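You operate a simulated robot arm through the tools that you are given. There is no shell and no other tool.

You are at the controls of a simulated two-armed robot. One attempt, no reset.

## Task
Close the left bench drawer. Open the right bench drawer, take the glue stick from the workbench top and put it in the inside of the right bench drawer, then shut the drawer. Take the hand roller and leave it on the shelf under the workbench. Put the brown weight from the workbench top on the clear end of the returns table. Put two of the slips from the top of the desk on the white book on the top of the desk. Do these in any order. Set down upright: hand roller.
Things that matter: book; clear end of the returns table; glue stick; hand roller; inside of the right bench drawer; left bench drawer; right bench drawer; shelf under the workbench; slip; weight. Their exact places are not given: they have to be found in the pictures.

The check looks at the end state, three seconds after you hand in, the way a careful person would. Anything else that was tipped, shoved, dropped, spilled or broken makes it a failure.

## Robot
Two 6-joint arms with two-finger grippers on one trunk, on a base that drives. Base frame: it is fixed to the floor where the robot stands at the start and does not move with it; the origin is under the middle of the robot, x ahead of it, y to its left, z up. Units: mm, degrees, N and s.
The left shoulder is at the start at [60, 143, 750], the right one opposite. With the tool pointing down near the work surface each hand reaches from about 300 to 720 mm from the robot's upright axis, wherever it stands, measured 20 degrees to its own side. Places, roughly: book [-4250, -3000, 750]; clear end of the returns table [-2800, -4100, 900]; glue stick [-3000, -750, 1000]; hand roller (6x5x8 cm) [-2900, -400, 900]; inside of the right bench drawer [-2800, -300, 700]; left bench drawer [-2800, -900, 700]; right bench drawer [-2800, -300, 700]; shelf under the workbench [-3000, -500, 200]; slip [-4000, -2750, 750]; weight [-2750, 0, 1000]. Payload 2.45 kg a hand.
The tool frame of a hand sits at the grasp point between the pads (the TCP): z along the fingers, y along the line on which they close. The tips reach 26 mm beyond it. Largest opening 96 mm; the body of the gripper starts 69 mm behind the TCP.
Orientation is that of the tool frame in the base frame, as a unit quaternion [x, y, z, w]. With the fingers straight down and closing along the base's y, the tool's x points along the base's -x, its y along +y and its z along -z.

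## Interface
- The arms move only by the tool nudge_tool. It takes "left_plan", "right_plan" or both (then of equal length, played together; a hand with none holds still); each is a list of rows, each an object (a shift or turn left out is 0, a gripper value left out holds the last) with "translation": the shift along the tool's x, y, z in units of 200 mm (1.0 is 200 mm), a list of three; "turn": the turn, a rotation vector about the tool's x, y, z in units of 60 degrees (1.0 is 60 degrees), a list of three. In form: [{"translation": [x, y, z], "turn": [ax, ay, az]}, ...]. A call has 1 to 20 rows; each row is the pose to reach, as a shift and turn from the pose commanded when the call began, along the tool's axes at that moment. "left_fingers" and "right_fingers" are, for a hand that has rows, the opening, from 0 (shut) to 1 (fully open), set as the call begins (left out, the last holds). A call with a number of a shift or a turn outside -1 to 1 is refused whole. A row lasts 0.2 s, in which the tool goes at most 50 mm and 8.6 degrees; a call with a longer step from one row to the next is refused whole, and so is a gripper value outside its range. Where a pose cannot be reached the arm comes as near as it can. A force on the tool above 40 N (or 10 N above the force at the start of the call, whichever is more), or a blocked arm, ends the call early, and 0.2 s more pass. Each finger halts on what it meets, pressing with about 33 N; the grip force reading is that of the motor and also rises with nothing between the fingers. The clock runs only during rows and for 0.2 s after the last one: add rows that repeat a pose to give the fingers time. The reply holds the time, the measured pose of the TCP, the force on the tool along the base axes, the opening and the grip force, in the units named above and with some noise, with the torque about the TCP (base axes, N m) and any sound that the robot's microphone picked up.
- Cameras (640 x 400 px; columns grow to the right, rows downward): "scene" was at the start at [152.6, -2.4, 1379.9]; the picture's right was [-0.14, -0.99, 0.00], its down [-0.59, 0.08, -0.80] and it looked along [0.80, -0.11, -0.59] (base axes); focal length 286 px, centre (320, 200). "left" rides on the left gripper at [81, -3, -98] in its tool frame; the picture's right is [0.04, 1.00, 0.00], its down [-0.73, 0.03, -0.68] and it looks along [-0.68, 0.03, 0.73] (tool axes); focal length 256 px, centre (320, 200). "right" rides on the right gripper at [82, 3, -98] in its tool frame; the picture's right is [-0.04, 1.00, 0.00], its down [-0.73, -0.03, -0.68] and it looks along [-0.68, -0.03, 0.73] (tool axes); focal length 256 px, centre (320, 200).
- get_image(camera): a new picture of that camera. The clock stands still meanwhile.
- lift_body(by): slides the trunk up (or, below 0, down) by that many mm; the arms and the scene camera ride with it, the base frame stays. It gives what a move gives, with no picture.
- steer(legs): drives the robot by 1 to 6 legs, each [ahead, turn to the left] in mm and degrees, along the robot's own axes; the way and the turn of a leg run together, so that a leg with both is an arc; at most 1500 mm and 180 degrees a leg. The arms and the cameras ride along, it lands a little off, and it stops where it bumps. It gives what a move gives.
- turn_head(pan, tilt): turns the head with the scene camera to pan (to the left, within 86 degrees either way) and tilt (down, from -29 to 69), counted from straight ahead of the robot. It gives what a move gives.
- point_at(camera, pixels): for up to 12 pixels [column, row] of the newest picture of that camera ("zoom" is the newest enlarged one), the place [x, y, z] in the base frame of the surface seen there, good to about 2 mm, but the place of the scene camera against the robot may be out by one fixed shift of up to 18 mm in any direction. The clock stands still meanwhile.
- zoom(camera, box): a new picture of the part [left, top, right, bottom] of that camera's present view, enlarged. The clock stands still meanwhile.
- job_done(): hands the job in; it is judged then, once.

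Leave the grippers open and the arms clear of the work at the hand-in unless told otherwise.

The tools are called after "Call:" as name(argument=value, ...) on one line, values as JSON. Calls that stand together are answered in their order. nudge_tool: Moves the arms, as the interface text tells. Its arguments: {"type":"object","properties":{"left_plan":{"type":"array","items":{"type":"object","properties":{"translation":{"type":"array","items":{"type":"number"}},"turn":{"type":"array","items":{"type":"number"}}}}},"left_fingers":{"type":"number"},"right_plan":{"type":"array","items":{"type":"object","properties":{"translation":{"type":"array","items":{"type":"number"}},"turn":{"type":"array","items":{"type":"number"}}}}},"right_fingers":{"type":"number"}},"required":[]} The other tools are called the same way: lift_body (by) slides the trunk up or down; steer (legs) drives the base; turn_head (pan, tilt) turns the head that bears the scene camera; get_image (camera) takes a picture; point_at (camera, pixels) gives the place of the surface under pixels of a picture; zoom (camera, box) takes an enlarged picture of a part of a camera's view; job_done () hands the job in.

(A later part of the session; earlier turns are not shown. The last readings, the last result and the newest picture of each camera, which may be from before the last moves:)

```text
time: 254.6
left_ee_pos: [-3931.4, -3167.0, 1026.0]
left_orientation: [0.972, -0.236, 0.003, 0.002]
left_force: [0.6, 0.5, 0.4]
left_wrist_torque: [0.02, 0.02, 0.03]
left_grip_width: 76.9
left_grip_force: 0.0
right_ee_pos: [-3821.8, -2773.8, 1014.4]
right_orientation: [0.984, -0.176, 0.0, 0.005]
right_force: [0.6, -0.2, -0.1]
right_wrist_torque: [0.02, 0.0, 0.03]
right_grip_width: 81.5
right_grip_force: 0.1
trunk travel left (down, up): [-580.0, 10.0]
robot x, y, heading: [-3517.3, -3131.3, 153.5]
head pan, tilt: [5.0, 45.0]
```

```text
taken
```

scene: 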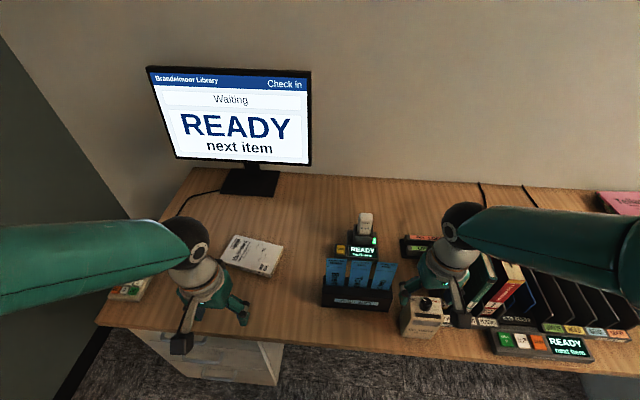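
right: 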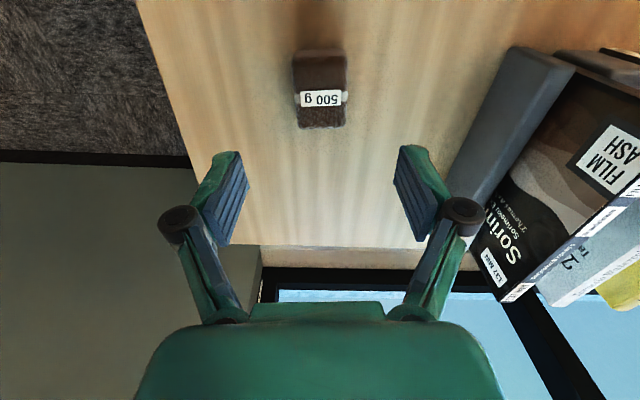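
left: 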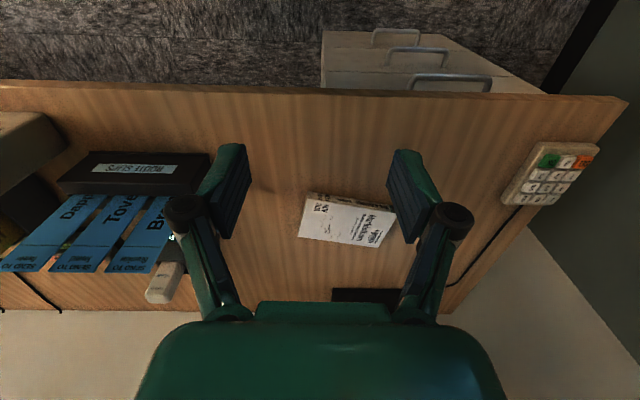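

Left camera sees the book (345,220) and slips (around 100–160, 230). I measure both with it.

Call:
point_at(camera="left", pixels=[[312, 193], [396, 207], [300, 238], [378, 246], [345, 220], [165, 200], [130, 272], [160, 262], [85, 260], [30, 265], [150, 240], [200, 160]])

Call:
zoom(camera="left", box=[0, 130, 240, 290])

```text
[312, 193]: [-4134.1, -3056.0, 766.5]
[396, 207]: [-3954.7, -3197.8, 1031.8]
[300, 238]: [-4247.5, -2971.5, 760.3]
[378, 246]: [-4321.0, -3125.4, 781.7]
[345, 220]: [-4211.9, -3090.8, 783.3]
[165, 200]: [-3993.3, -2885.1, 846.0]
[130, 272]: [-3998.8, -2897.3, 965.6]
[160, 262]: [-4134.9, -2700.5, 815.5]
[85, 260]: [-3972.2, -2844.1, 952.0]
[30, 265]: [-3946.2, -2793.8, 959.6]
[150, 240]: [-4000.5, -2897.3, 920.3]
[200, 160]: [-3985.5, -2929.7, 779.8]
```

```text
2.50 times, centred on (120, 210) of left
```

zoom: 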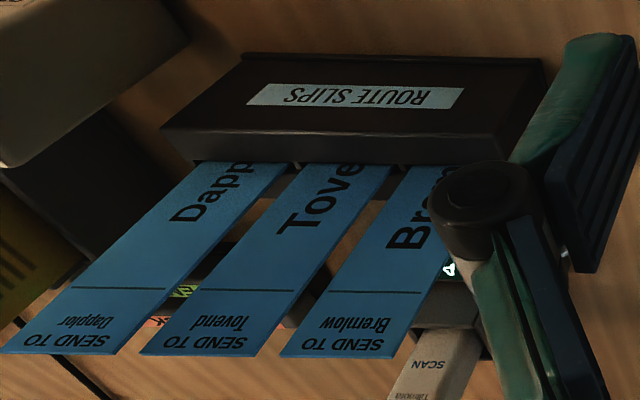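

Slips stand in the plane at depth ≈2293, tops z≈966; "Bremlow" is centred at L≈4373. I roll the left hand 45° (first half of 90°) while moving toward it.

Call:
nudge_tool(left_plan=[{"translation": [-0.075, -0.088, 0], "turn": [0, 0, 0.125]}, {"translation": [-0.15, -0.177, 0], "turn": [0, 0, 0.25]}, {"translation": [-0.225, -0.265, 0], "turn": [0, 0, 0.375]}, {"translation": [-0.3, -0.353, 0], "turn": [0, 0, 0.5]}, {"translation": [-0.375, -0.442, 0], "turn": [0, 0, 0.625]}, {"translation": [-0.45, -0.53, 0], "turn": [0, 0, 0.75]}, {"translation": [-0.45, -0.53, 0], "turn": [0, 0, 0.75]}], left_fingers=0.5)

```text
time: 256.2
left_ee_pos: [-3963.6, -3031.5, 1025.7]
left_orientation: [0.807, -0.591, 0.005, 0.0]
left_force: [0.5, -0.8, 0.1]
left_wrist_torque: [0.0, 0.01, 0.05]
left_grip_width: 47.9
left_grip_force: 0.0
right_ee_pos: [-3821.6, -2773.4, 1014.5]
right_orientation: [0.985, -0.175, 0.0, 0.005]
right_force: [0.9, 0.2, 0.7]
right_wrist_torque: [-0.01, 0.03, 0.01]
right_grip_width: 81.5
right_grip_force: 0.0
trunk travel left (down, up): [-580.0, 10.0]
robot x, y, heading: [-3517.2, -3132.6, 153.7]
head pan, tilt: [5.0, 45.0]
```

Half done. Second half of the roll while moving above the Bremlow slip.

Call:
nudge_tool(left_plan=[{"translation": [-0.117, -0.006, 0], "turn": [0, 0, 0.122]}, {"translation": [-0.233, -0.012, 0], "turn": [0, 0, 0.244]}, {"translation": [-0.35, -0.018, 0], "turn": [0, 0, 0.366]}, {"translation": [-0.467, -0.024, 0], "turn": [0, 0, 0.489]}, {"translation": [-0.583, -0.03, 0], "turn": [0, 0, 0.611]}, {"translation": [-0.7, -0.035, 0], "turn": [0, 0, 0.733]}, {"translation": [-0.7, -0.035, 0], "turn": [0, 0, 0.733]}])

Call:
get_image(camera="left")

Call:
get_image(camera="scene")

```text
time: 257.8
left_ee_pos: [-3998.6, -2896.0, 1023.9]
left_orientation: [-0.527, 0.85, -0.004, 0.001]
left_force: [-0.1, -0.8, 0.2]
left_wrist_torque: [0.02, 0.0, 0.01]
left_grip_width: 47.9
left_grip_force: 0.0
right_ee_pos: [-3821.7, -2773.1, 1015.8]
right_orientation: [0.984, -0.175, 0.0, 0.005]
right_force: [-0.4, -0.4, 0.7]
right_wrist_torque: [0.04, 0.02, 0.03]
right_grip_width: 81.6
right_grip_force: 0.1
trunk travel left (down, up): [-580.0, 10.0]
robot x, y, heading: [-3514.5, -3131.7, 153.7]
head pan, tilt: [5.0, 45.0]
```

```text
taken
```

left: 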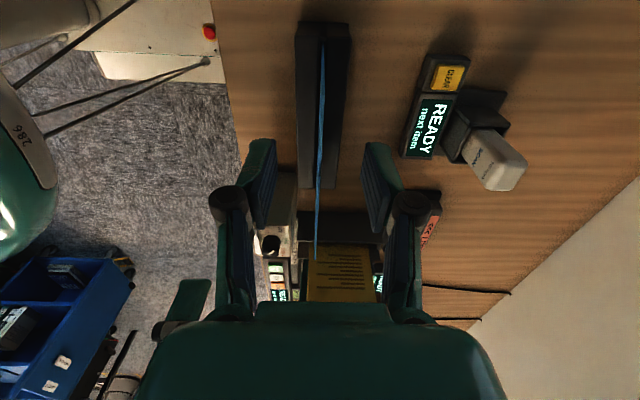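

```text
taken
```

scene: 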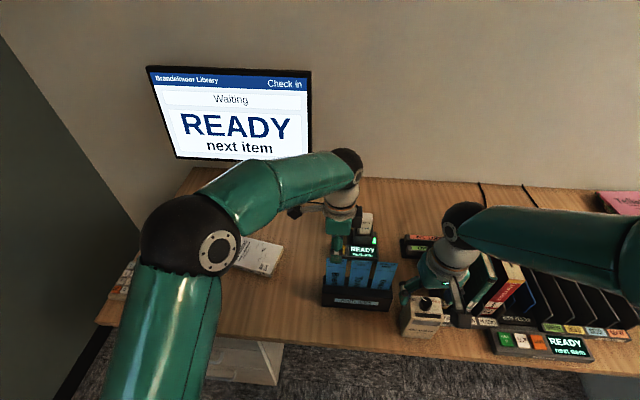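

The roll worked: slips appear edge-on as a blue line at x≈318, centred between the fingers. I measure along that line.

Call:
zoom(camera="left", box=[270, 40, 370, 280])

Call:
point_at(camera="left", pixels=[[317, 250], [317, 240], [318, 220], [319, 190], [320, 160], [321, 120], [322, 80], [322, 60], [335, 120], [305, 120], [335, 60]])

```text
1.67 times, centred on (320, 160) of left
```

zoom: 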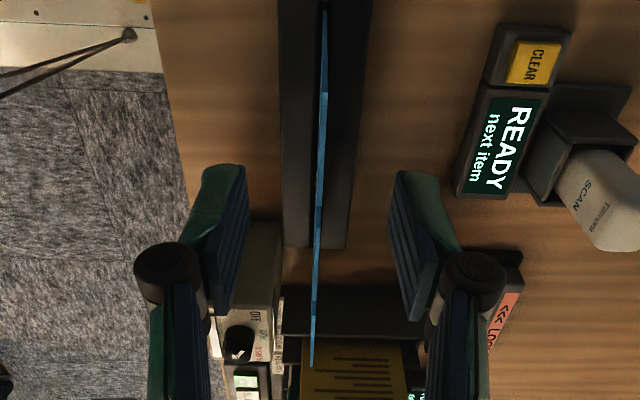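

```text
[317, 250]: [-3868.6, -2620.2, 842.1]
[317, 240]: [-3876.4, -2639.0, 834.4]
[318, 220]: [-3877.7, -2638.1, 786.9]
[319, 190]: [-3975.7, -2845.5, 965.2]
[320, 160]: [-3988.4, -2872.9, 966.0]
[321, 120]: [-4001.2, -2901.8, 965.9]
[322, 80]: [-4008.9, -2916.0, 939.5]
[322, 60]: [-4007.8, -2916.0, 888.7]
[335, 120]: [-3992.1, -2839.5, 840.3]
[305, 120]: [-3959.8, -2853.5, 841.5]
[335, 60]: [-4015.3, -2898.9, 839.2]
```

Bremlow spans L 4349–4396 and the TCP is centred on it. Lower 60 mm so the pads overlap its top ~28 mm, then close.

Call:
nudge_tool(left_plan=[{"translation": [0, 0, 0.1]}, {"translation": [0, 0, 0.2]}, {"translation": [0, 0, 0.3]}, {"translation": [0, 0, 0.3]}])

Call:
nudge_tool(left_plan=[{"translation": [0, 0, 0]}, {"translation": [0, 0, 0]}, {"translation": [0, 0, 0]}, {"translation": [0, 0, 0]}], left_fingers=0)

Call:
get_image(camera="left")

```text
time: 258.8
left_ee_pos: [-3999.0, -2896.7, 964.6]
left_orientation: [-0.529, 0.849, -0.003, 0.001]
left_force: [-0.2, 0.1, 0.1]
left_wrist_torque: [0.01, -0.01, 0.0]
left_grip_width: 47.9
left_grip_force: 0.0
right_ee_pos: [-3821.6, -2773.2, 1015.4]
right_orientation: [0.984, -0.176, 0.0, 0.005]
right_force: [-0.8, 0.0, -1.1]
right_wrist_torque: [0.03, -0.02, -0.01]
right_grip_width: 81.6
right_grip_force: 0.0
trunk travel left (down, up): [-580.0, 10.0]
robot x, y, heading: [-3517.3, -3132.6, 153.6]
head pan, tilt: [5.0, 45.0]
```

```text
time: 259.8
left_ee_pos: [-3999.3, -2896.4, 964.9]
left_orientation: [-0.528, 0.849, -0.005, 0.002]
left_force: [0.1, 0.0, 0.2]
left_wrist_torque: [-0.02, 0.04, -0.04]
left_grip_width: 6.1
left_grip_force: 31.0
right_ee_pos: [-3821.5, -2773.1, 1014.6]
right_orientation: [0.984, -0.176, 0.001, 0.005]
right_force: [-0.5, 0.1, -0.4]
right_wrist_torque: [-0.01, 0.02, -0.01]
right_grip_width: 81.3
right_grip_force: 0.0
trunk travel left (down, up): [-580.0, 10.0]
robot x, y, heading: [-3515.6, -3129.1, 153.8]
head pan, tilt: [5.0, 45.0]
```

```text
taken
```

left: 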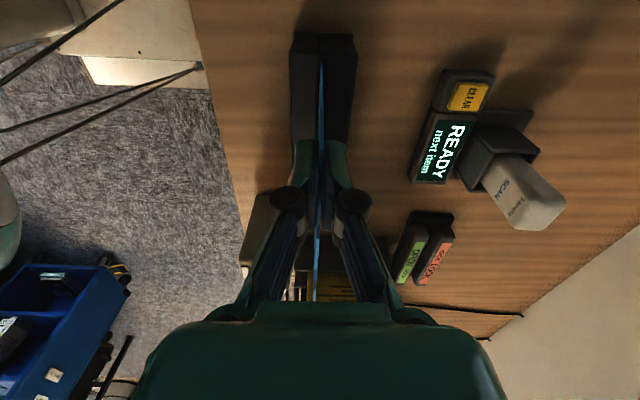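

It holds something (6 mm reading). Lift slowly 110 mm and look.

Call:
nudge_tool(left_plan=[{"translation": [0, 0, -0.1]}, {"translation": [0, 0, -0.2]}, {"translation": [0, 0, -0.3]}, {"translation": [0, 0, -0.4]}, {"translation": [0, 0, -0.5]}, {"translation": [0, 0, -0.58]}])

Call:
get_image(camera="left")

Call:
get_image(camera="scene")

```text
time: 261.2
left_ee_pos: [-3998.8, -2897.6, 1082.1]
left_orientation: [-0.528, 0.849, -0.004, 0.001]
left_force: [-0.6, -0.4, -0.4]
left_wrist_torque: [0.02, 0.01, 0.0]
left_grip_width: 5.9
left_grip_force: 30.1
right_ee_pos: [-3821.7, -2773.4, 1013.3]
right_orientation: [0.985, -0.175, 0.0, 0.006]
right_force: [0.4, 0.0, 0.2]
right_wrist_torque: [0.04, -0.03, 0.0]
right_grip_width: 82.0
right_grip_force: 0.1
trunk travel left (down, up): [-580.0, 10.0]
robot x, y, heading: [-3519.9, -3132.5, 153.6]
head pan, tilt: [5.0, 45.0]
```

```text
taken
```

left: 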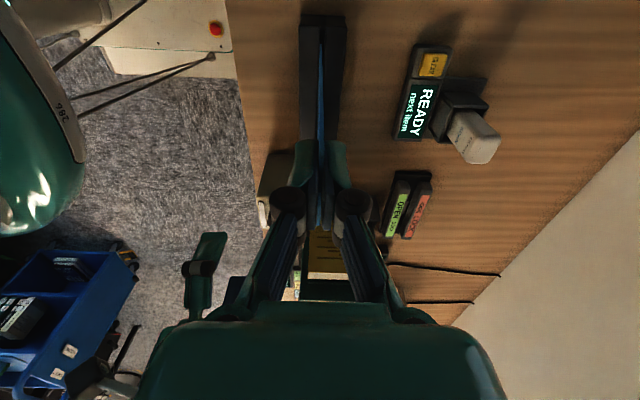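

```text
taken
```

scene: 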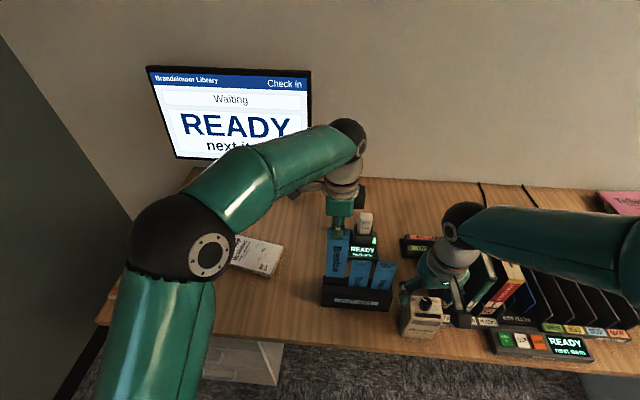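

The Bremlow slip rises with the hand. Zoom to see its bottom against the holder.

Call:
zoom(camera="scene", box=[300, 200, 400, 320])

Call:
point_at(camera="zoom", pixels=[[245, 130], [240, 200], [240, 250], [235, 270], [330, 250], [310, 330]])

```text
3.33 times, centred on (350, 260) of scene
```

zoom: 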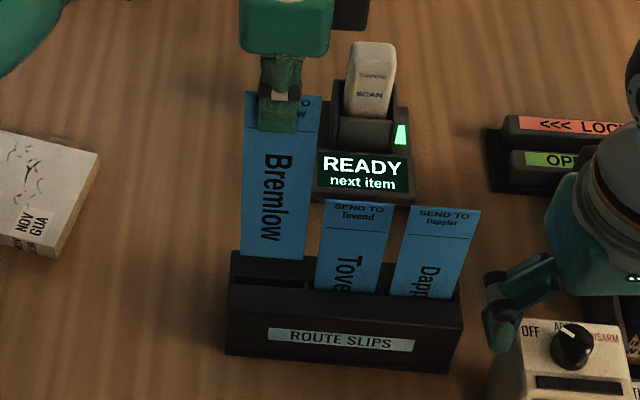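

```text
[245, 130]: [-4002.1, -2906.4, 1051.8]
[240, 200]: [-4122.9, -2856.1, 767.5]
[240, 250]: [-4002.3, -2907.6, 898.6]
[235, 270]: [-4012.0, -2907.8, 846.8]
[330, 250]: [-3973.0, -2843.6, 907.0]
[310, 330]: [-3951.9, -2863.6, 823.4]
```

The slip is clear of the holder (its length ≈195 mm, bottom z≈885). Carry it left 309 mm to stand over the book, at this height.

Call:
nudge_tool(left_plan=[{"translation": [0.2, 0, 0]}, {"translation": [0.4, 0, 0]}, {"translation": [0.6, 0, 0]}, {"translation": [0.8, 0, 0]}, {"translation": [1.0, 0, 0]}])

Call:
nudge_tool(left_plan=[{"translation": [0.2, 0, 0]}, {"translation": [0.4, 0, 0]}, {"translation": [0.54, 0, 0]}, {"translation": [0.54, 0, 0]}])

Call:
get_image(camera="left")

Call:
get_image(camera="scene")

```text
time: 262.4
left_ee_pos: [-4088.1, -3074.2, 1082.2]
left_orientation: [-0.528, 0.849, -0.004, 0.001]
left_force: [0.2, -1.2, 1.0]
left_wrist_torque: [0.02, 0.02, 0.02]
left_grip_width: 5.8
left_grip_force: 30.3
right_ee_pos: [-3822.5, -2774.4, 1015.1]
right_orientation: [0.985, -0.175, 0.001, 0.005]
right_force: [0.1, -0.9, -0.7]
right_wrist_torque: [0.04, 0.0, -0.01]
right_grip_width: 81.8
right_grip_force: 0.0
trunk travel left (down, up): [-580.0, 10.0]
robot x, y, heading: [-3514.4, -3130.1, 154.0]
head pan, tilt: [5.0, 45.0]
```

```text
time: 263.4
left_ee_pos: [-4136.6, -3170.0, 1082.3]
left_orientation: [-0.528, 0.849, -0.003, 0.001]
left_force: [0.1, 0.2, -0.3]
left_wrist_torque: [-0.02, 0.0, -0.02]
left_grip_width: 5.4
left_grip_force: 30.5
right_ee_pos: [-3821.1, -2771.5, 1015.3]
right_orientation: [0.984, -0.176, 0.0, 0.006]
right_force: [0.0, -0.1, -0.6]
right_wrist_torque: [0.02, 0.0, 0.02]
right_grip_width: 81.9
right_grip_force: 0.1
trunk travel left (down, up): [-580.0, 10.0]
robot x, y, heading: [-3516.3, -3133.0, 153.7]
head pan, tilt: [5.0, 45.0]
```

```text
taken
```

left: 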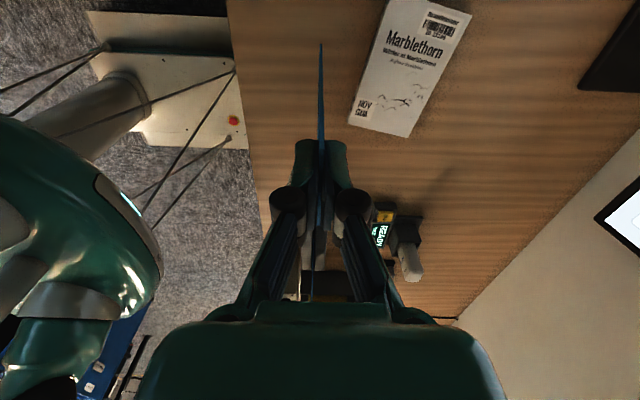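

```text
taken
```

scene: 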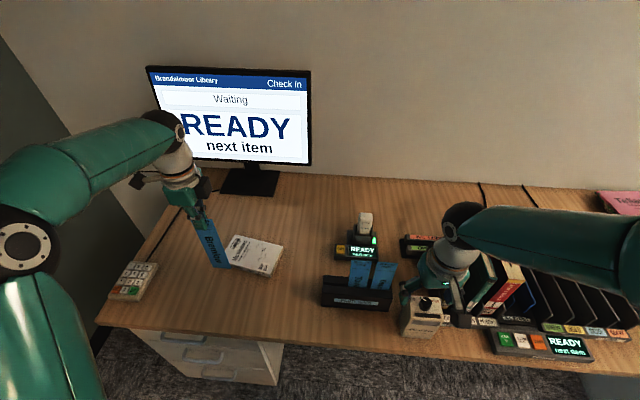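

The book is visible in the left camera at (410,65). Measure its corners.

Call:
point_at(camera="left", pixels=[[352, 120], [408, 134], [391, 4], [468, 16], [410, 65], [430, 40], [380, 100], [600, 85], [620, 60]])

```text
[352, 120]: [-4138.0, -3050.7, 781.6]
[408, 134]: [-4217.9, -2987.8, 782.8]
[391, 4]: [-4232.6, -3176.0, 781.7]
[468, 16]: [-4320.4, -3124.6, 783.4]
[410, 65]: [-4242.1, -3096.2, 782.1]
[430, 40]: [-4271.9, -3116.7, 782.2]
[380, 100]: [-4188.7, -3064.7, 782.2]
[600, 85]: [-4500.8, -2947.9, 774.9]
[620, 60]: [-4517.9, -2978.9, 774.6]
```

Book centre (-4227,-3085), top z 782; room behind it is free. Now tilt the tool forward 59° so the slip swings toward horizontal.

Call:
nudge_tool(left_plan=[{"turn": [-0.14, 0, 0]}, {"turn": [-0.28, 0, 0]}, {"turn": [-0.42, 0, 0]}, {"turn": [-0.56, 0, 0]}, {"turn": [-0.7, 0, 0]}, {"turn": [-0.84, 0, 0]}, {"turn": [-0.98, 0, 0]}, {"turn": [-0.98, 0, 0]}])

Call:
get_image(camera="left")

Call:
get_image(camera="scene")

```text
time: 265.2
left_ee_pos: [-4133.7, -3155.0, 1095.5]
left_orientation: [-0.474, 0.744, 0.394, -0.258]
left_force: [0.1, 0.5, 0.2]
left_wrist_torque: [-0.03, -0.05, 0.01]
left_grip_width: 6.0
left_grip_force: 30.5
left hand out of reach, approached as far as the arm can: row 6, 7, 8
right_ee_pos: [-3822.1, -2773.9, 1013.9]
right_orientation: [0.985, -0.175, 0.0, 0.005]
right_force: [-0.2, 0.5, -0.4]
right_wrist_torque: [0.02, 0.02, -0.03]
right_grip_width: 81.6
right_grip_force: 0.0
trunk travel left (down, up): [-580.0, 10.0]
robot x, y, heading: [-3516.4, -3130.9, 153.7]
head pan, tilt: [5.0, 45.0]
```

```text
taken
```

left: 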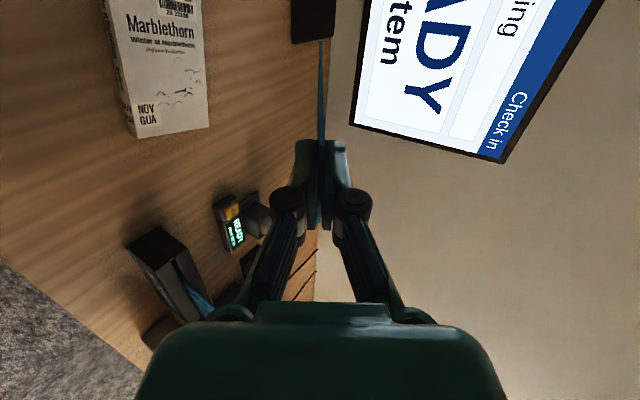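

```text
taken
```

scene: 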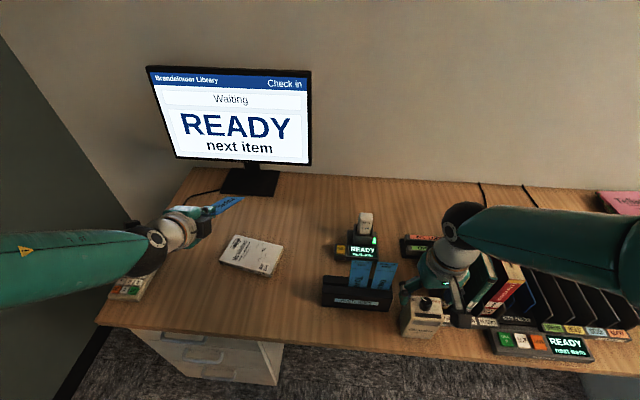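

The tilt reached 34° below horizontal. Before lowering the trunk I draw the right hand back off the desk (it hangs over the security box).

Call:
nudge_tool(right_plan=[{"translation": [0.2, -0.05, 0]}, {"translation": [0.4, -0.1, 0]}, {"translation": [0.6, -0.15, 0]}, {"translation": [0.8, -0.2, 0]}, {"translation": [0.95, -0.25, 0]}])

Call:
lift_body(by=-140)

Call:
nudge_tool(left_plan=[{"turn": [-0.12, 0, 0]}, {"turn": [-0.24, 0, 0]}, {"turn": [-0.3, 0, 0]}, {"turn": [-0.3, 0, 0]}])

Call:
get_image(camera="scene")

```text
time: 266.4
left_ee_pos: [-4133.4, -3154.5, 1097.1]
left_orientation: [-0.47, 0.746, 0.395, -0.259]
left_force: [0.0, -0.7, -0.3]
left_wrist_torque: [-0.02, -0.02, 0.0]
left_grip_width: 6.1
left_grip_force: 30.2
right_ee_pos: [-3632.1, -2785.1, 1019.4]
right_orientation: [0.984, -0.176, 0.0, 0.006]
right_force: [-0.8, 0.5, -1.0]
right_wrist_torque: [0.04, -0.02, 0.02]
right_grip_width: 81.7
right_grip_force: 0.0
right hand out of reach, approached as far as the arm can: row 5
trunk travel left (down, up): [-580.0, 10.0]
robot x, y, heading: [-3516.7, -3131.4, 153.7]
head pan, tilt: [5.0, 45.0]
```

```text
time: 268.0
left_ee_pos: [-4133.4, -3154.8, 956.9]
left_orientation: [-0.469, 0.746, 0.395, -0.26]
left_force: [-0.4, 1.1, -0.1]
left_wrist_torque: [-0.05, -0.03, 0.05]
left_grip_width: 6.0
left_grip_force: 30.6
right_ee_pos: [-3633.7, -2784.3, 879.5]
right_orientation: [0.984, -0.176, 0.0, 0.005]
right_force: [0.6, -0.4, 0.0]
right_wrist_torque: [0.01, 0.03, 0.0]
right_grip_width: 81.6
right_grip_force: 0.0
trunk travel left (down, up): [-440.0, 150.0]
robot x, y, heading: [-3516.3, -3132.1, 153.5]
head pan, tilt: [5.0, 45.0]
```

```text
time: 269.0
left_ee_pos: [-4111.9, -3095.2, 993.8]
left_orientation: [-0.435, 0.674, 0.492, -0.337]
left_force: [-0.5, 0.9, -0.5]
left_wrist_torque: [-0.02, 0.0, 0.0]
left_grip_width: 6.1
left_grip_force: 30.3
left hand out of reach, approached as far as the arm can: row 1, 2, 3, 4
right_ee_pos: [-3632.9, -2785.7, 879.5]
right_orientation: [0.984, -0.175, 0.0, 0.004]
right_force: [-0.2, -0.3, 0.8]
right_wrist_torque: [0.01, 0.01, -0.02]
right_grip_width: 81.7
right_grip_force: 0.1
trunk travel left (down, up): [-440.0, 150.0]
robot x, y, heading: [-3514.6, -3131.8, 153.4]
head pan, tilt: [5.0, 45.0]
```

```text
taken
```

scene: 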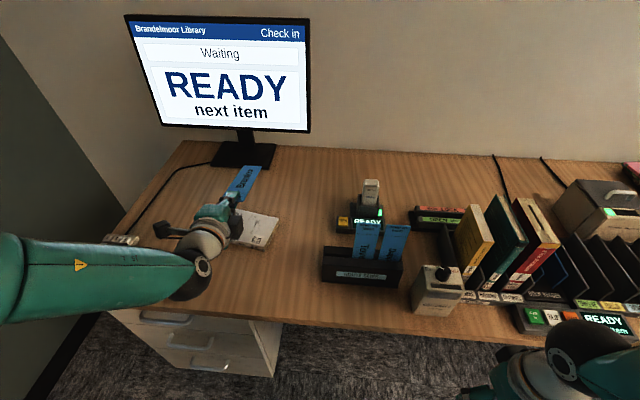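

The tool is now 17° below horizontal with TCP at (-4112,-3095,994), which suits the right half of the book. I check my forearm's height over the desk before lowering the trunk 140 mm.

Call:
point_at(camera="scene", pixels=[[60, 262], [120, 268], [190, 262], [195, 290], [100, 310], [210, 235], [235, 200], [245, 175], [160, 230]])

Call:
zoom(camera="scene", box=[100, 140, 320, 330])

```text
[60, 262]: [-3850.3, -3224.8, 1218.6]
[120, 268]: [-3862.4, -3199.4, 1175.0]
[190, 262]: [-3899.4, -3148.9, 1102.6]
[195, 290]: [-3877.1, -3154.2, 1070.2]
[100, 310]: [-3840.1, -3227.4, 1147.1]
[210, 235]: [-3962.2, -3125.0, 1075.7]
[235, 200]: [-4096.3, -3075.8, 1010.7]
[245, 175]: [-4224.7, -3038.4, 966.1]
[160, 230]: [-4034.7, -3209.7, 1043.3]
```

```text
2.11 times, centred on (210, 235) of scene
```

zoom: 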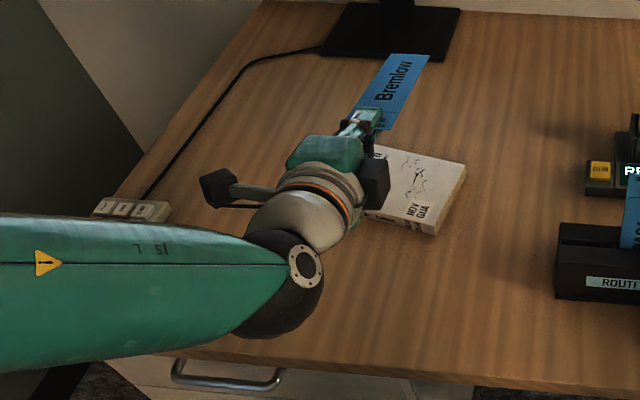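

All arm parts are above z≈1000, so lowering 140 mm is safe.

Call:
lift_body(by=-140)

Call:
get_image(camera="left")

Call:
get_image(camera="scene")

```text
time: 270.7
left_ee_pos: [-4112.1, -3095.2, 854.8]
left_orientation: [-0.434, 0.674, 0.494, -0.337]
left_force: [-0.6, 0.5, 0.2]
left_wrist_torque: [-0.02, 0.01, 0.01]
left_grip_width: 6.1
left_grip_force: 30.4
right_ee_pos: [-3633.6, -2785.4, 739.0]
right_orientation: [0.984, -0.175, 0.0, 0.005]
right_force: [0.5, -0.4, -0.6]
right_wrist_torque: [0.03, 0.03, 0.03]
right_grip_width: 81.4
right_grip_force: 0.0
trunk travel left (down, up): [-300.0, 290.0]
robot x, y, heading: [-3516.1, -3137.4, 153.7]
head pan, tilt: [5.0, 45.0]
```

```text
taken
```

left: 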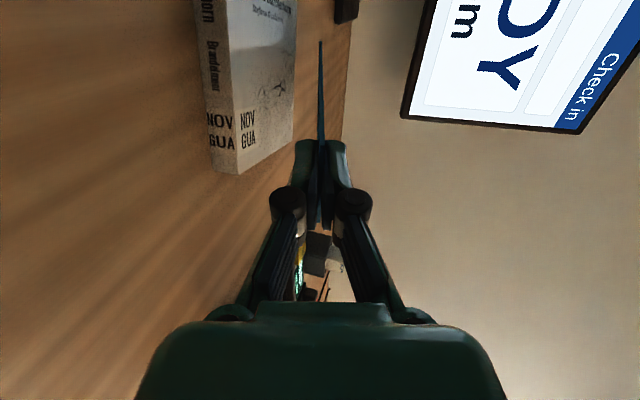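

```text
taken
```

scene: 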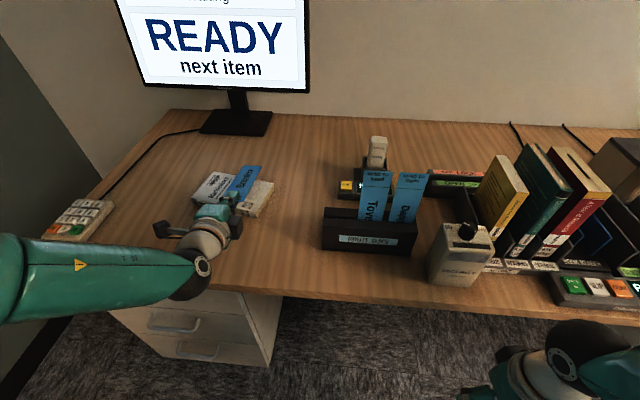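

The slip is over the right half of the book, ~15 mm above it. I nudge 13 mm forward/left to centre it better.

Call:
nudge_tool(left_plan=[{"translation": [0.022, 0.017, 0.06]}, {"translation": [0.022, 0.017, 0.06]}])

Call:
lift_body(by=-10)

Call:
get_image(camera="left")

Call:
zoom(camera="scene", box=[150, 130, 310, 290])

```text
time: 271.3
left_ee_pos: [-4125.1, -3092.7, 854.1]
left_orientation: [-0.437, 0.674, 0.49, -0.338]
left_force: [-0.3, 0.1, 0.1]
left_wrist_torque: [0.0, 0.0, -0.01]
left_grip_width: 6.1
left_grip_force: 30.2
right_ee_pos: [-3633.4, -2784.5, 739.9]
right_orientation: [0.985, -0.175, 0.001, 0.005]
right_force: [0.5, -0.4, 0.2]
right_wrist_torque: [-0.01, 0.0, 0.0]
right_grip_width: 82.0
right_grip_force: 0.0
trunk travel left (down, up): [-300.0, 290.0]
robot x, y, heading: [-3517.9, -3132.5, 153.9]
head pan, tilt: [5.0, 45.0]
```

```text
time: 271.9
left_ee_pos: [-4124.1, -3092.6, 846.0]
left_orientation: [-0.436, 0.674, 0.491, -0.339]
left_force: [0.1, 0.0, -0.7]
left_wrist_torque: [-0.04, 0.0, -0.02]
left_grip_width: 5.9
left_grip_force: 30.4
right_ee_pos: [-3633.5, -2785.7, 728.9]
right_orientation: [0.984, -0.175, 0.001, 0.005]
right_force: [0.4, 0.5, 0.4]
right_wrist_torque: [0.03, 0.01, 0.02]
right_grip_width: 81.7
right_grip_force: 0.0
trunk travel left (down, up): [-290.0, 300.0]
robot x, y, heading: [-3514.9, -3131.4, 153.5]
head pan, tilt: [5.0, 45.0]
```

```text
taken
```

left: 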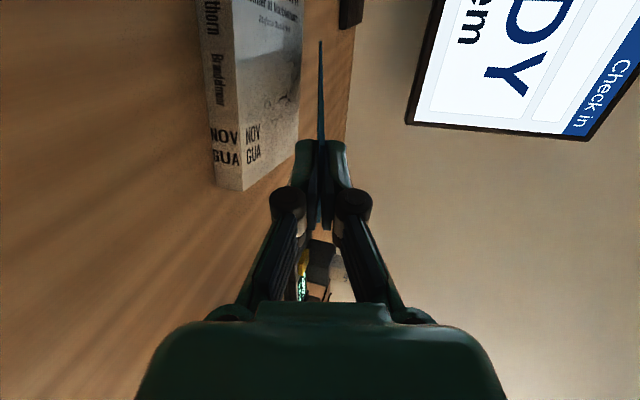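

```text
2.50 times, centred on (230, 210) of scene
```

zoom: 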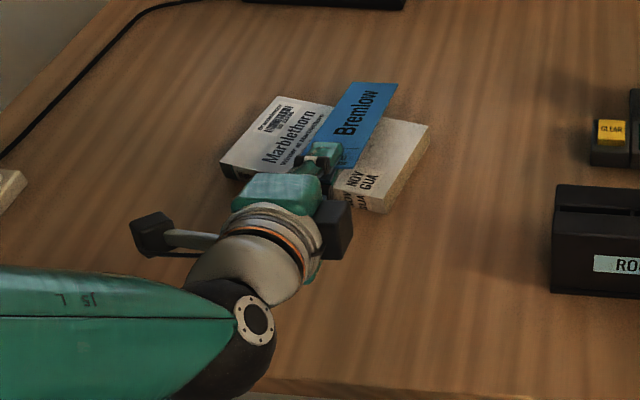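

The slip lies well over the book. Lower the trunk 18 mm so it comes to rest against the book.

Call:
lift_body(by=-16)

Call:
zoom(camera="scene", box=[150, 130, 310, 290])

Call:
get_image(camera="left")

```text
time: 272.5
left_ee_pos: [-4124.8, -3093.2, 828.9]
left_orientation: [-0.437, 0.674, 0.49, -0.338]
left_force: [-0.3, -0.6, 0.2]
left_wrist_torque: [-0.01, -0.02, -0.02]
left_grip_width: 6.0
left_grip_force: 30.4
right_ee_pos: [-3632.5, -2785.7, 712.7]
right_orientation: [0.984, -0.176, 0.0, 0.005]
right_force: [0.2, 0.5, -0.6]
right_wrist_torque: [0.0, 0.0, 0.05]
right_grip_width: 81.4
right_grip_force: 0.0
trunk travel left (down, up): [-274.0, 316.0]
robot x, y, heading: [-3513.5, -3136.8, 153.6]
head pan, tilt: [5.0, 45.0]
```

```text
2.50 times, centred on (230, 210) of scene
```

zoom: 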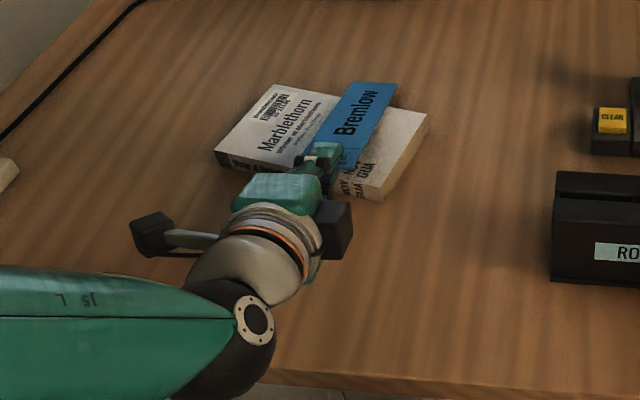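

```text
taken
```

left: 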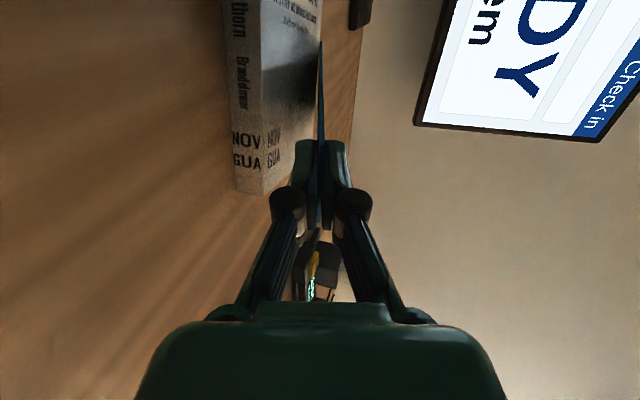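

Measure the slip's far end and heights through the zoom view.

Call:
point_at(camera="zoom", pixels=[[370, 90], [350, 88], [392, 92], [350, 140], [360, 115], [410, 120], [290, 95], [340, 155], [385, 130]])

```text
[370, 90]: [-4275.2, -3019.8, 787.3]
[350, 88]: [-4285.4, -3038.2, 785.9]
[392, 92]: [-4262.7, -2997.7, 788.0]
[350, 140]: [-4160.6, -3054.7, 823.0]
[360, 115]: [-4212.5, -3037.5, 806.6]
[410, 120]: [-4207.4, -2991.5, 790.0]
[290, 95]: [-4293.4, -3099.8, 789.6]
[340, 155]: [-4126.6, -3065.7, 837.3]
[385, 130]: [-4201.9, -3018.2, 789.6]
```

The slip is ~175 mm long; at the book's far edge it's about 4 mm above. Lower 4 mm more, then open the hand fully and gradually.

Call:
lift_body(by=-4)

Call:
nudge_tool(left_plan=[{"translation": [0, 0, 0]}, {"translation": [0, 0, 0]}], left_fingers=0.25)

Call:
zoom(camera="scene", box=[150, 130, 310, 290])

Call:
get_image(camera="left")

```text
time: 273.1
left_ee_pos: [-4123.6, -3093.7, 825.6]
left_orientation: [-0.436, 0.674, 0.49, -0.338]
left_force: [-0.8, 0.3, 0.1]
left_wrist_torque: [0.06, 0.17, -0.04]
left_grip_width: 6.1
left_grip_force: 30.6
right_ee_pos: [-3632.0, -2785.4, 709.6]
right_orientation: [0.984, -0.176, 0.0, 0.005]
right_force: [-0.4, -0.9, 0.5]
right_wrist_torque: [0.0, -0.01, 0.03]
right_grip_width: 81.6
right_grip_force: 0.1
trunk travel left (down, up): [-270.0, 320.0]
robot x, y, heading: [-3518.8, -3131.2, 153.3]
head pan, tilt: [5.0, 45.0]
```

```text
time: 273.6
left_ee_pos: [-4124.8, -3093.7, 824.5]
left_orientation: [-0.436, 0.674, 0.49, -0.338]
left_force: [0.1, -0.6, 0.1]
left_wrist_torque: [0.01, -0.01, 0.0]
left_grip_width: 24.2
left_grip_force: 0.1
right_ee_pos: [-3632.5, -2784.4, 709.1]
right_orientation: [0.985, -0.175, 0.0, 0.006]
right_force: [0.3, 0.6, -0.1]
right_wrist_torque: [0.01, 0.02, 0.0]
right_grip_width: 81.6
right_grip_force: 0.1
trunk travel left (down, up): [-270.0, 320.0]
robot x, y, heading: [-3511.8, -3135.6, 153.9]
head pan, tilt: [5.0, 45.0]
```

```text
2.50 times, centred on (230, 210) of scene
```

zoom: 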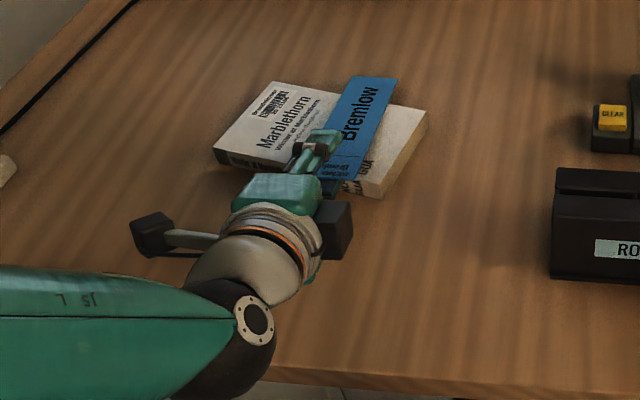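

```text
taken
```

left: 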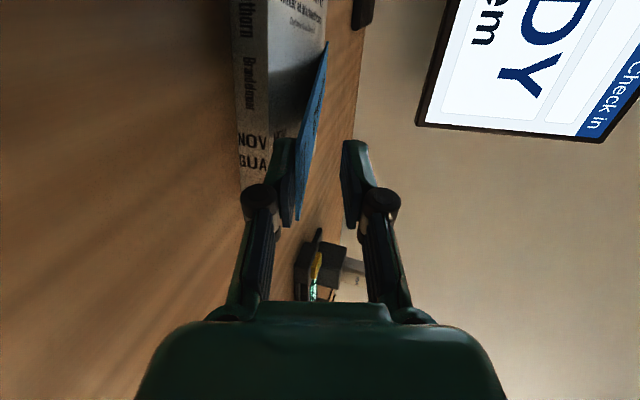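

The slip rests on the lower finger and the book, as hoped. Open further to 0.6, then 0.85.

Call:
nudge_tool(left_plan=[{"translation": [0, 0, 0]}, {"translation": [0, 0, 0]}, {"translation": [0, 0, 0]}], left_fingers=0.55)

Call:
nudge_tool(left_plan=[{"translation": [0, 0, 0]}, {"translation": [0, 0, 0]}, {"translation": [0, 0, 0]}], left_fingers=0.85)

Call:
zoom(camera="scene", box=[150, 130, 310, 290])

Call:
get_image(camera="left")

```text
time: 274.4
left_ee_pos: [-4124.5, -3093.9, 825.6]
left_orientation: [-0.436, 0.674, 0.491, -0.338]
left_force: [-0.4, -0.4, 0.3]
left_wrist_torque: [-0.02, 0.01, 0.0]
left_grip_width: 53.0
left_grip_force: 0.0
right_ee_pos: [-3631.6, -2784.4, 709.7]
right_orientation: [0.984, -0.176, 0.0, 0.005]
right_force: [0.0, -0.9, 0.6]
right_wrist_torque: [0.03, 0.0, 0.0]
right_grip_width: 81.7
right_grip_force: 0.1
trunk travel left (down, up): [-270.0, 320.0]
robot x, y, heading: [-3515.5, -3133.0, 153.4]
head pan, tilt: [5.0, 45.0]
```

```text
time: 275.2
left_ee_pos: [-4124.1, -3094.2, 825.1]
left_orientation: [-0.436, 0.675, 0.491, -0.337]
left_force: [-0.2, 0.5, 0.0]
left_wrist_torque: [0.02, -0.02, 0.03]
left_grip_width: 81.7
left_grip_force: 0.0
right_ee_pos: [-3633.4, -2785.0, 710.1]
right_orientation: [0.984, -0.176, -0.001, 0.006]
right_force: [-0.2, 0.0, 0.1]
right_wrist_torque: [0.0, -0.03, -0.02]
right_grip_width: 81.4
right_grip_force: 0.1
trunk travel left (down, up): [-270.0, 320.0]
robot x, y, heading: [-3511.9, -3133.6, 153.9]
head pan, tilt: [5.0, 45.0]
```

```text
2.50 times, centred on (230, 210) of scene
```

zoom: 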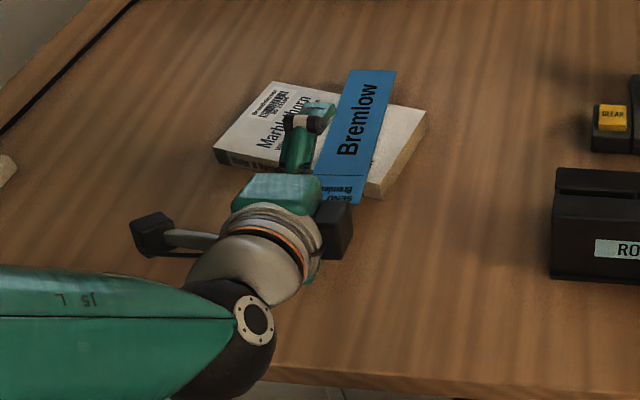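

```text
taken
```

left: 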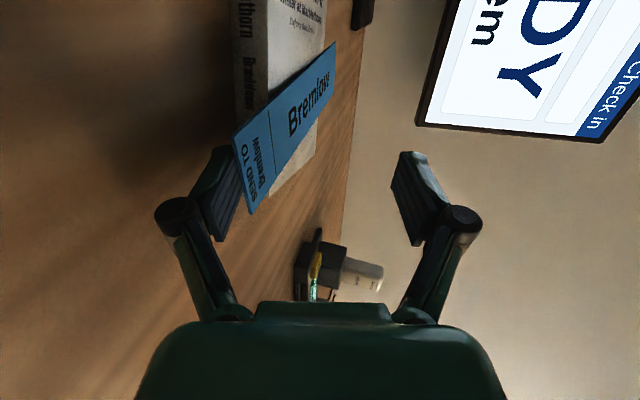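

The slip lies on the book, the lower finger just under its near end. I withdraw straight back by driving the robot backward 100 mm.

Call:
steer(legs=[[-100, 0]])

Call:
zoom(camera="scene", box=[150, 130, 310, 290])

```text
time: 276.4
left_ee_pos: [-4033.9, -3139.4, 826.4]
left_orientation: [-0.437, 0.675, 0.49, -0.338]
left_force: [0.5, 0.5, 0.0]
left_wrist_torque: [-0.01, 0.01, 0.0]
left_grip_width: 81.7
left_grip_force: 0.0
right_ee_pos: [-3542.6, -2829.4, 709.0]
right_orientation: [0.984, -0.175, 0.0, 0.005]
right_force: [-1.0, 1.0, 0.4]
right_wrist_torque: [-0.02, 0.03, 0.01]
right_grip_width: 81.6
right_grip_force: 0.0
trunk travel left (down, up): [-270.0, 320.0]
robot x, y, heading: [-3429.8, -3175.2, 153.4]
head pan, tilt: [5.0, 45.0]
```

```text
2.50 times, centred on (230, 210) of scene
```

zoom: 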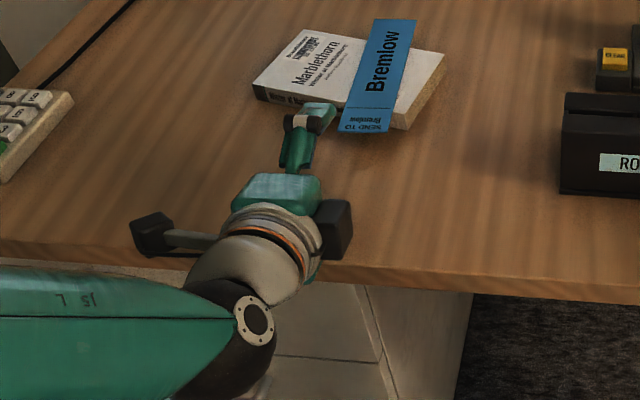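

The first slip lies flat across the right half of the book. Now raise the trunk 300 mm and bring the left tool back to vertical.

Call:
lift_body(by=300)

Call:
nudge_tool(left_plan=[{"turn": [0.14, 0, 0]}, {"turn": [0.28, 0, 0]}, {"turn": [0.42, 0, 0]}, {"turn": [0.56, 0, 0]}, {"turn": [0.7, 0, 0]}, {"turn": [0.84, 0, 0]}, {"turn": [0.98, 0, 0]}], left_fingers=0.5)

Call:
nudge_tool(left_plan=[{"turn": [0.12, 0, 0]}, {"turn": [0.24, 0, 0]}, {"turn": [0.24, 0, 0]}])

Call:
get_image(camera="scene")

```text
time: 279.4
left_ee_pos: [-4033.5, -3137.9, 1125.6]
left_orientation: [-0.437, 0.674, 0.491, -0.338]
left_force: [-0.3, 0.8, -0.4]
left_wrist_torque: [0.0, -0.01, 0.01]
left_grip_width: 81.6
left_grip_force: 0.0
right_ee_pos: [-3543.9, -2828.3, 1010.5]
right_orientation: [0.984, -0.176, 0.0, 0.005]
right_force: [-0.1, 0.5, -0.8]
right_wrist_torque: [-0.02, 0.03, -0.01]
right_grip_width: 81.5
right_grip_force: 0.0
trunk travel left (down, up): [-570.0, 20.0]
robot x, y, heading: [-3425.4, -3172.2, 153.9]
head pan, tilt: [5.0, 45.0]
```

```text
time: 281.0
left_ee_pos: [-4035.4, -3137.0, 1126.1]
left_orientation: [-0.546, 0.829, 0.096, -0.078]
left_force: [0.0, -0.6, 1.1]
left_wrist_torque: [-0.03, -0.02, 0.01]
left_grip_width: 48.0
left_grip_force: 0.0
right_ee_pos: [-3544.1, -2829.0, 1010.0]
right_orientation: [0.985, -0.175, 0.001, 0.005]
right_force: [-0.2, 0.1, 0.6]
right_wrist_torque: [-0.02, -0.04, 0.03]
right_grip_width: 81.5
right_grip_force: 0.0
trunk travel left (down, up): [-570.0, 20.0]
robot x, y, heading: [-3427.1, -3175.4, 153.7]
head pan, tilt: [5.0, 45.0]
```

```text
time: 281.8
left_ee_pos: [-4034.3, -3137.6, 1126.8]
left_orientation: [-0.553, 0.833, -0.01, -0.011]
left_force: [-0.2, -0.7, -0.1]
left_wrist_torque: [0.04, 0.01, -0.01]
left_grip_width: 47.8
left_grip_force: 0.1
right_ee_pos: [-3542.5, -2829.6, 1010.3]
right_orientation: [0.984, -0.175, 0.0, 0.005]
right_force: [0.2, -0.2, 0.4]
right_wrist_torque: [0.0, 0.01, -0.01]
right_grip_width: 81.5
right_grip_force: 0.0
trunk travel left (down, up): [-570.0, 20.0]
robot x, y, heading: [-3428.4, -3174.2, 153.7]
head pan, tilt: [5.0, 45.0]
```

```text
taken
```

scene: 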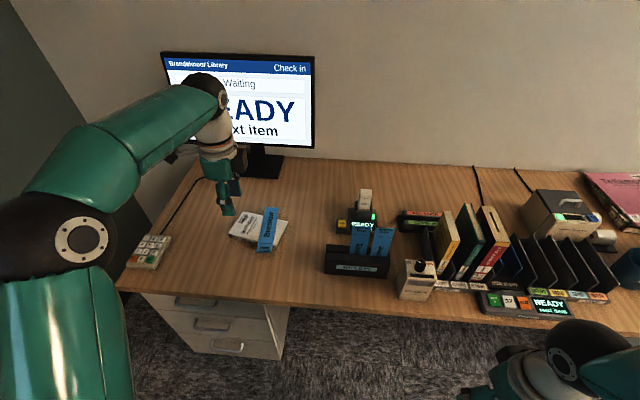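

Slip one is fine on the book. Now shift the robot ahead and slightly right for the Tovend slip.

Call:
steer(legs=[[0, -25], [110, 0], [0, 25]])

Call:
get_image(camera="left")

```text
time: 285.8
left_ee_pos: [-4104.4, -3055.6, 1125.0]
left_orientation: [-0.553, 0.833, -0.008, -0.011]
left_force: [0.1, 0.3, -0.5]
left_wrist_torque: [-0.04, -0.02, -0.02]
left_grip_width: 48.2
left_grip_force: 0.1
right_ee_pos: [-3614.1, -2743.7, 1011.1]
right_orientation: [0.985, -0.173, 0.001, 0.005]
right_force: [0.3, 0.3, 0.3]
right_wrist_torque: [0.02, -0.01, 0.0]
right_grip_width: 81.7
right_grip_force: 0.1
trunk travel left (down, up): [-570.0, 20.0]
robot x, y, heading: [-3489.5, -3085.7, 153.6]
head pan, tilt: [5.0, 45.0]
```

```text
taken
```

left: 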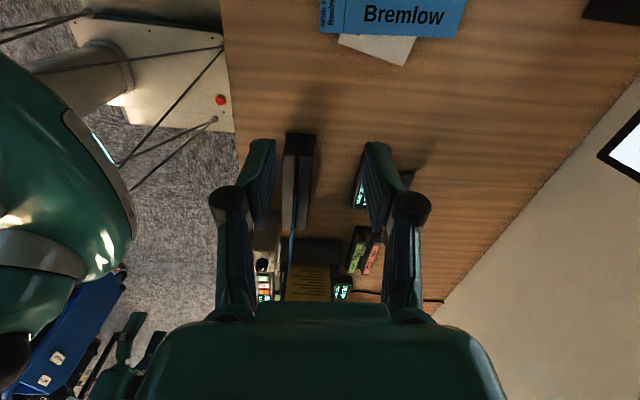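

Robot is placed (L 4316). Move the left hand toward the Tovend slip, first half.

Call:
nudge_tool(left_plan=[{"translation": [-0.16, -0.025, 0.05], "turn": [0, -0.007, 0.015]}, {"translation": [-0.32, -0.05, 0.12], "turn": [0, -0.014, 0.03]}, {"translation": [-0.48, -0.075, 0.2], "turn": [0, -0.021, 0.045]}, {"translation": [-0.65, -0.1, 0.28], "turn": [0, -0.028, 0.06]}, {"translation": [-0.65, -0.1, 0.28], "turn": [0, -0.028, 0.06]}])

```text
time: 287.0
left_ee_pos: [-4035.4, -2945.5, 1068.1]
left_orientation: [-0.527, 0.85, -0.001, 0.001]
left_force: [-0.7, -0.2, 0.0]
left_wrist_torque: [0.04, -0.02, -0.03]
left_grip_width: 48.1
left_grip_force: 0.0
right_ee_pos: [-3613.8, -2745.5, 1010.5]
right_orientation: [0.985, -0.173, 0.001, 0.005]
right_force: [0.2, -0.4, -0.2]
right_wrist_torque: [0.06, 0.0, 0.0]
right_grip_width: 81.6
right_grip_force: 0.0
trunk travel left (down, up): [-570.0, 20.0]
robot x, y, heading: [-3494.1, -3084.5, 153.9]
head pan, tilt: [5.0, 45.0]
```

Second half: to above Tovend at z≈1026.

Call:
nudge_tool(left_plan=[{"translation": [-0.2, -0.02, 0.05]}, {"translation": [-0.4, -0.04, 0.12]}, {"translation": [-0.611, -0.053, 0.21]}, {"translation": [-0.611, -0.053, 0.21]}])

Call:
get_image(camera="left")

Call:
point_at(camera="left", pixels=[[320, 100], [320, 120], [320, 140], [319, 160], [319, 180], [321, 80], [319, 200]])

Call:
zoom(camera="left", box=[250, 20, 390, 280])

```text
time: 288.0
left_ee_pos: [-3972.1, -2841.2, 1025.0]
left_orientation: [-0.528, 0.849, 0.0, 0.002]
left_force: [0.1, -0.3, -0.5]
left_wrist_torque: [0.02, 0.02, -0.01]
left_grip_width: 48.2
left_grip_force: 0.0
right_ee_pos: [-3613.4, -2745.9, 1010.8]
right_orientation: [0.985, -0.173, 0.001, 0.005]
right_force: [-0.5, 0.2, 0.2]
right_wrist_torque: [0.03, -0.01, 0.01]
right_grip_width: 81.6
right_grip_force: 0.1
trunk travel left (down, up): [-570.0, 20.0]
robot x, y, heading: [-3494.8, -3086.5, 154.0]
head pan, tilt: [5.0, 45.0]
```

```text
taken
```

left: 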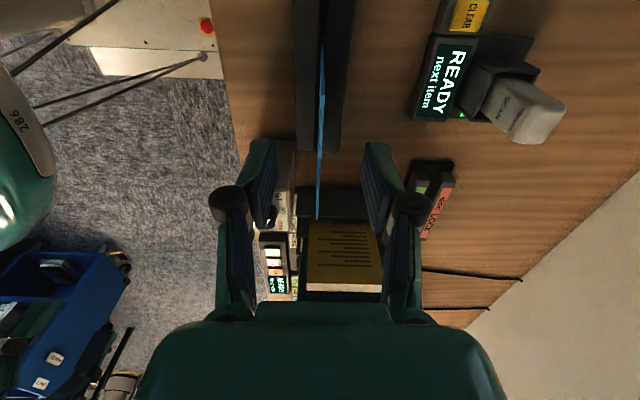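

```text
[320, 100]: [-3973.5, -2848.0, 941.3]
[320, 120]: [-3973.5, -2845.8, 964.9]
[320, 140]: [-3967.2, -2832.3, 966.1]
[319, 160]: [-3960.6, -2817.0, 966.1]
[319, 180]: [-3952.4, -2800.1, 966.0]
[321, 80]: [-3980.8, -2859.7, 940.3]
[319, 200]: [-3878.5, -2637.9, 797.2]
```

```text
1.54 times, centred on (320, 150) of left
```

zoom: 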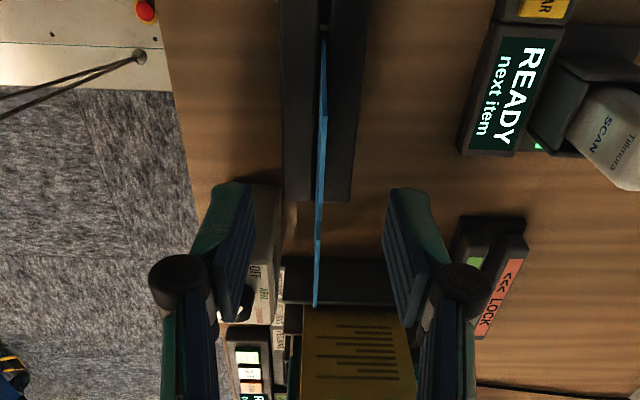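

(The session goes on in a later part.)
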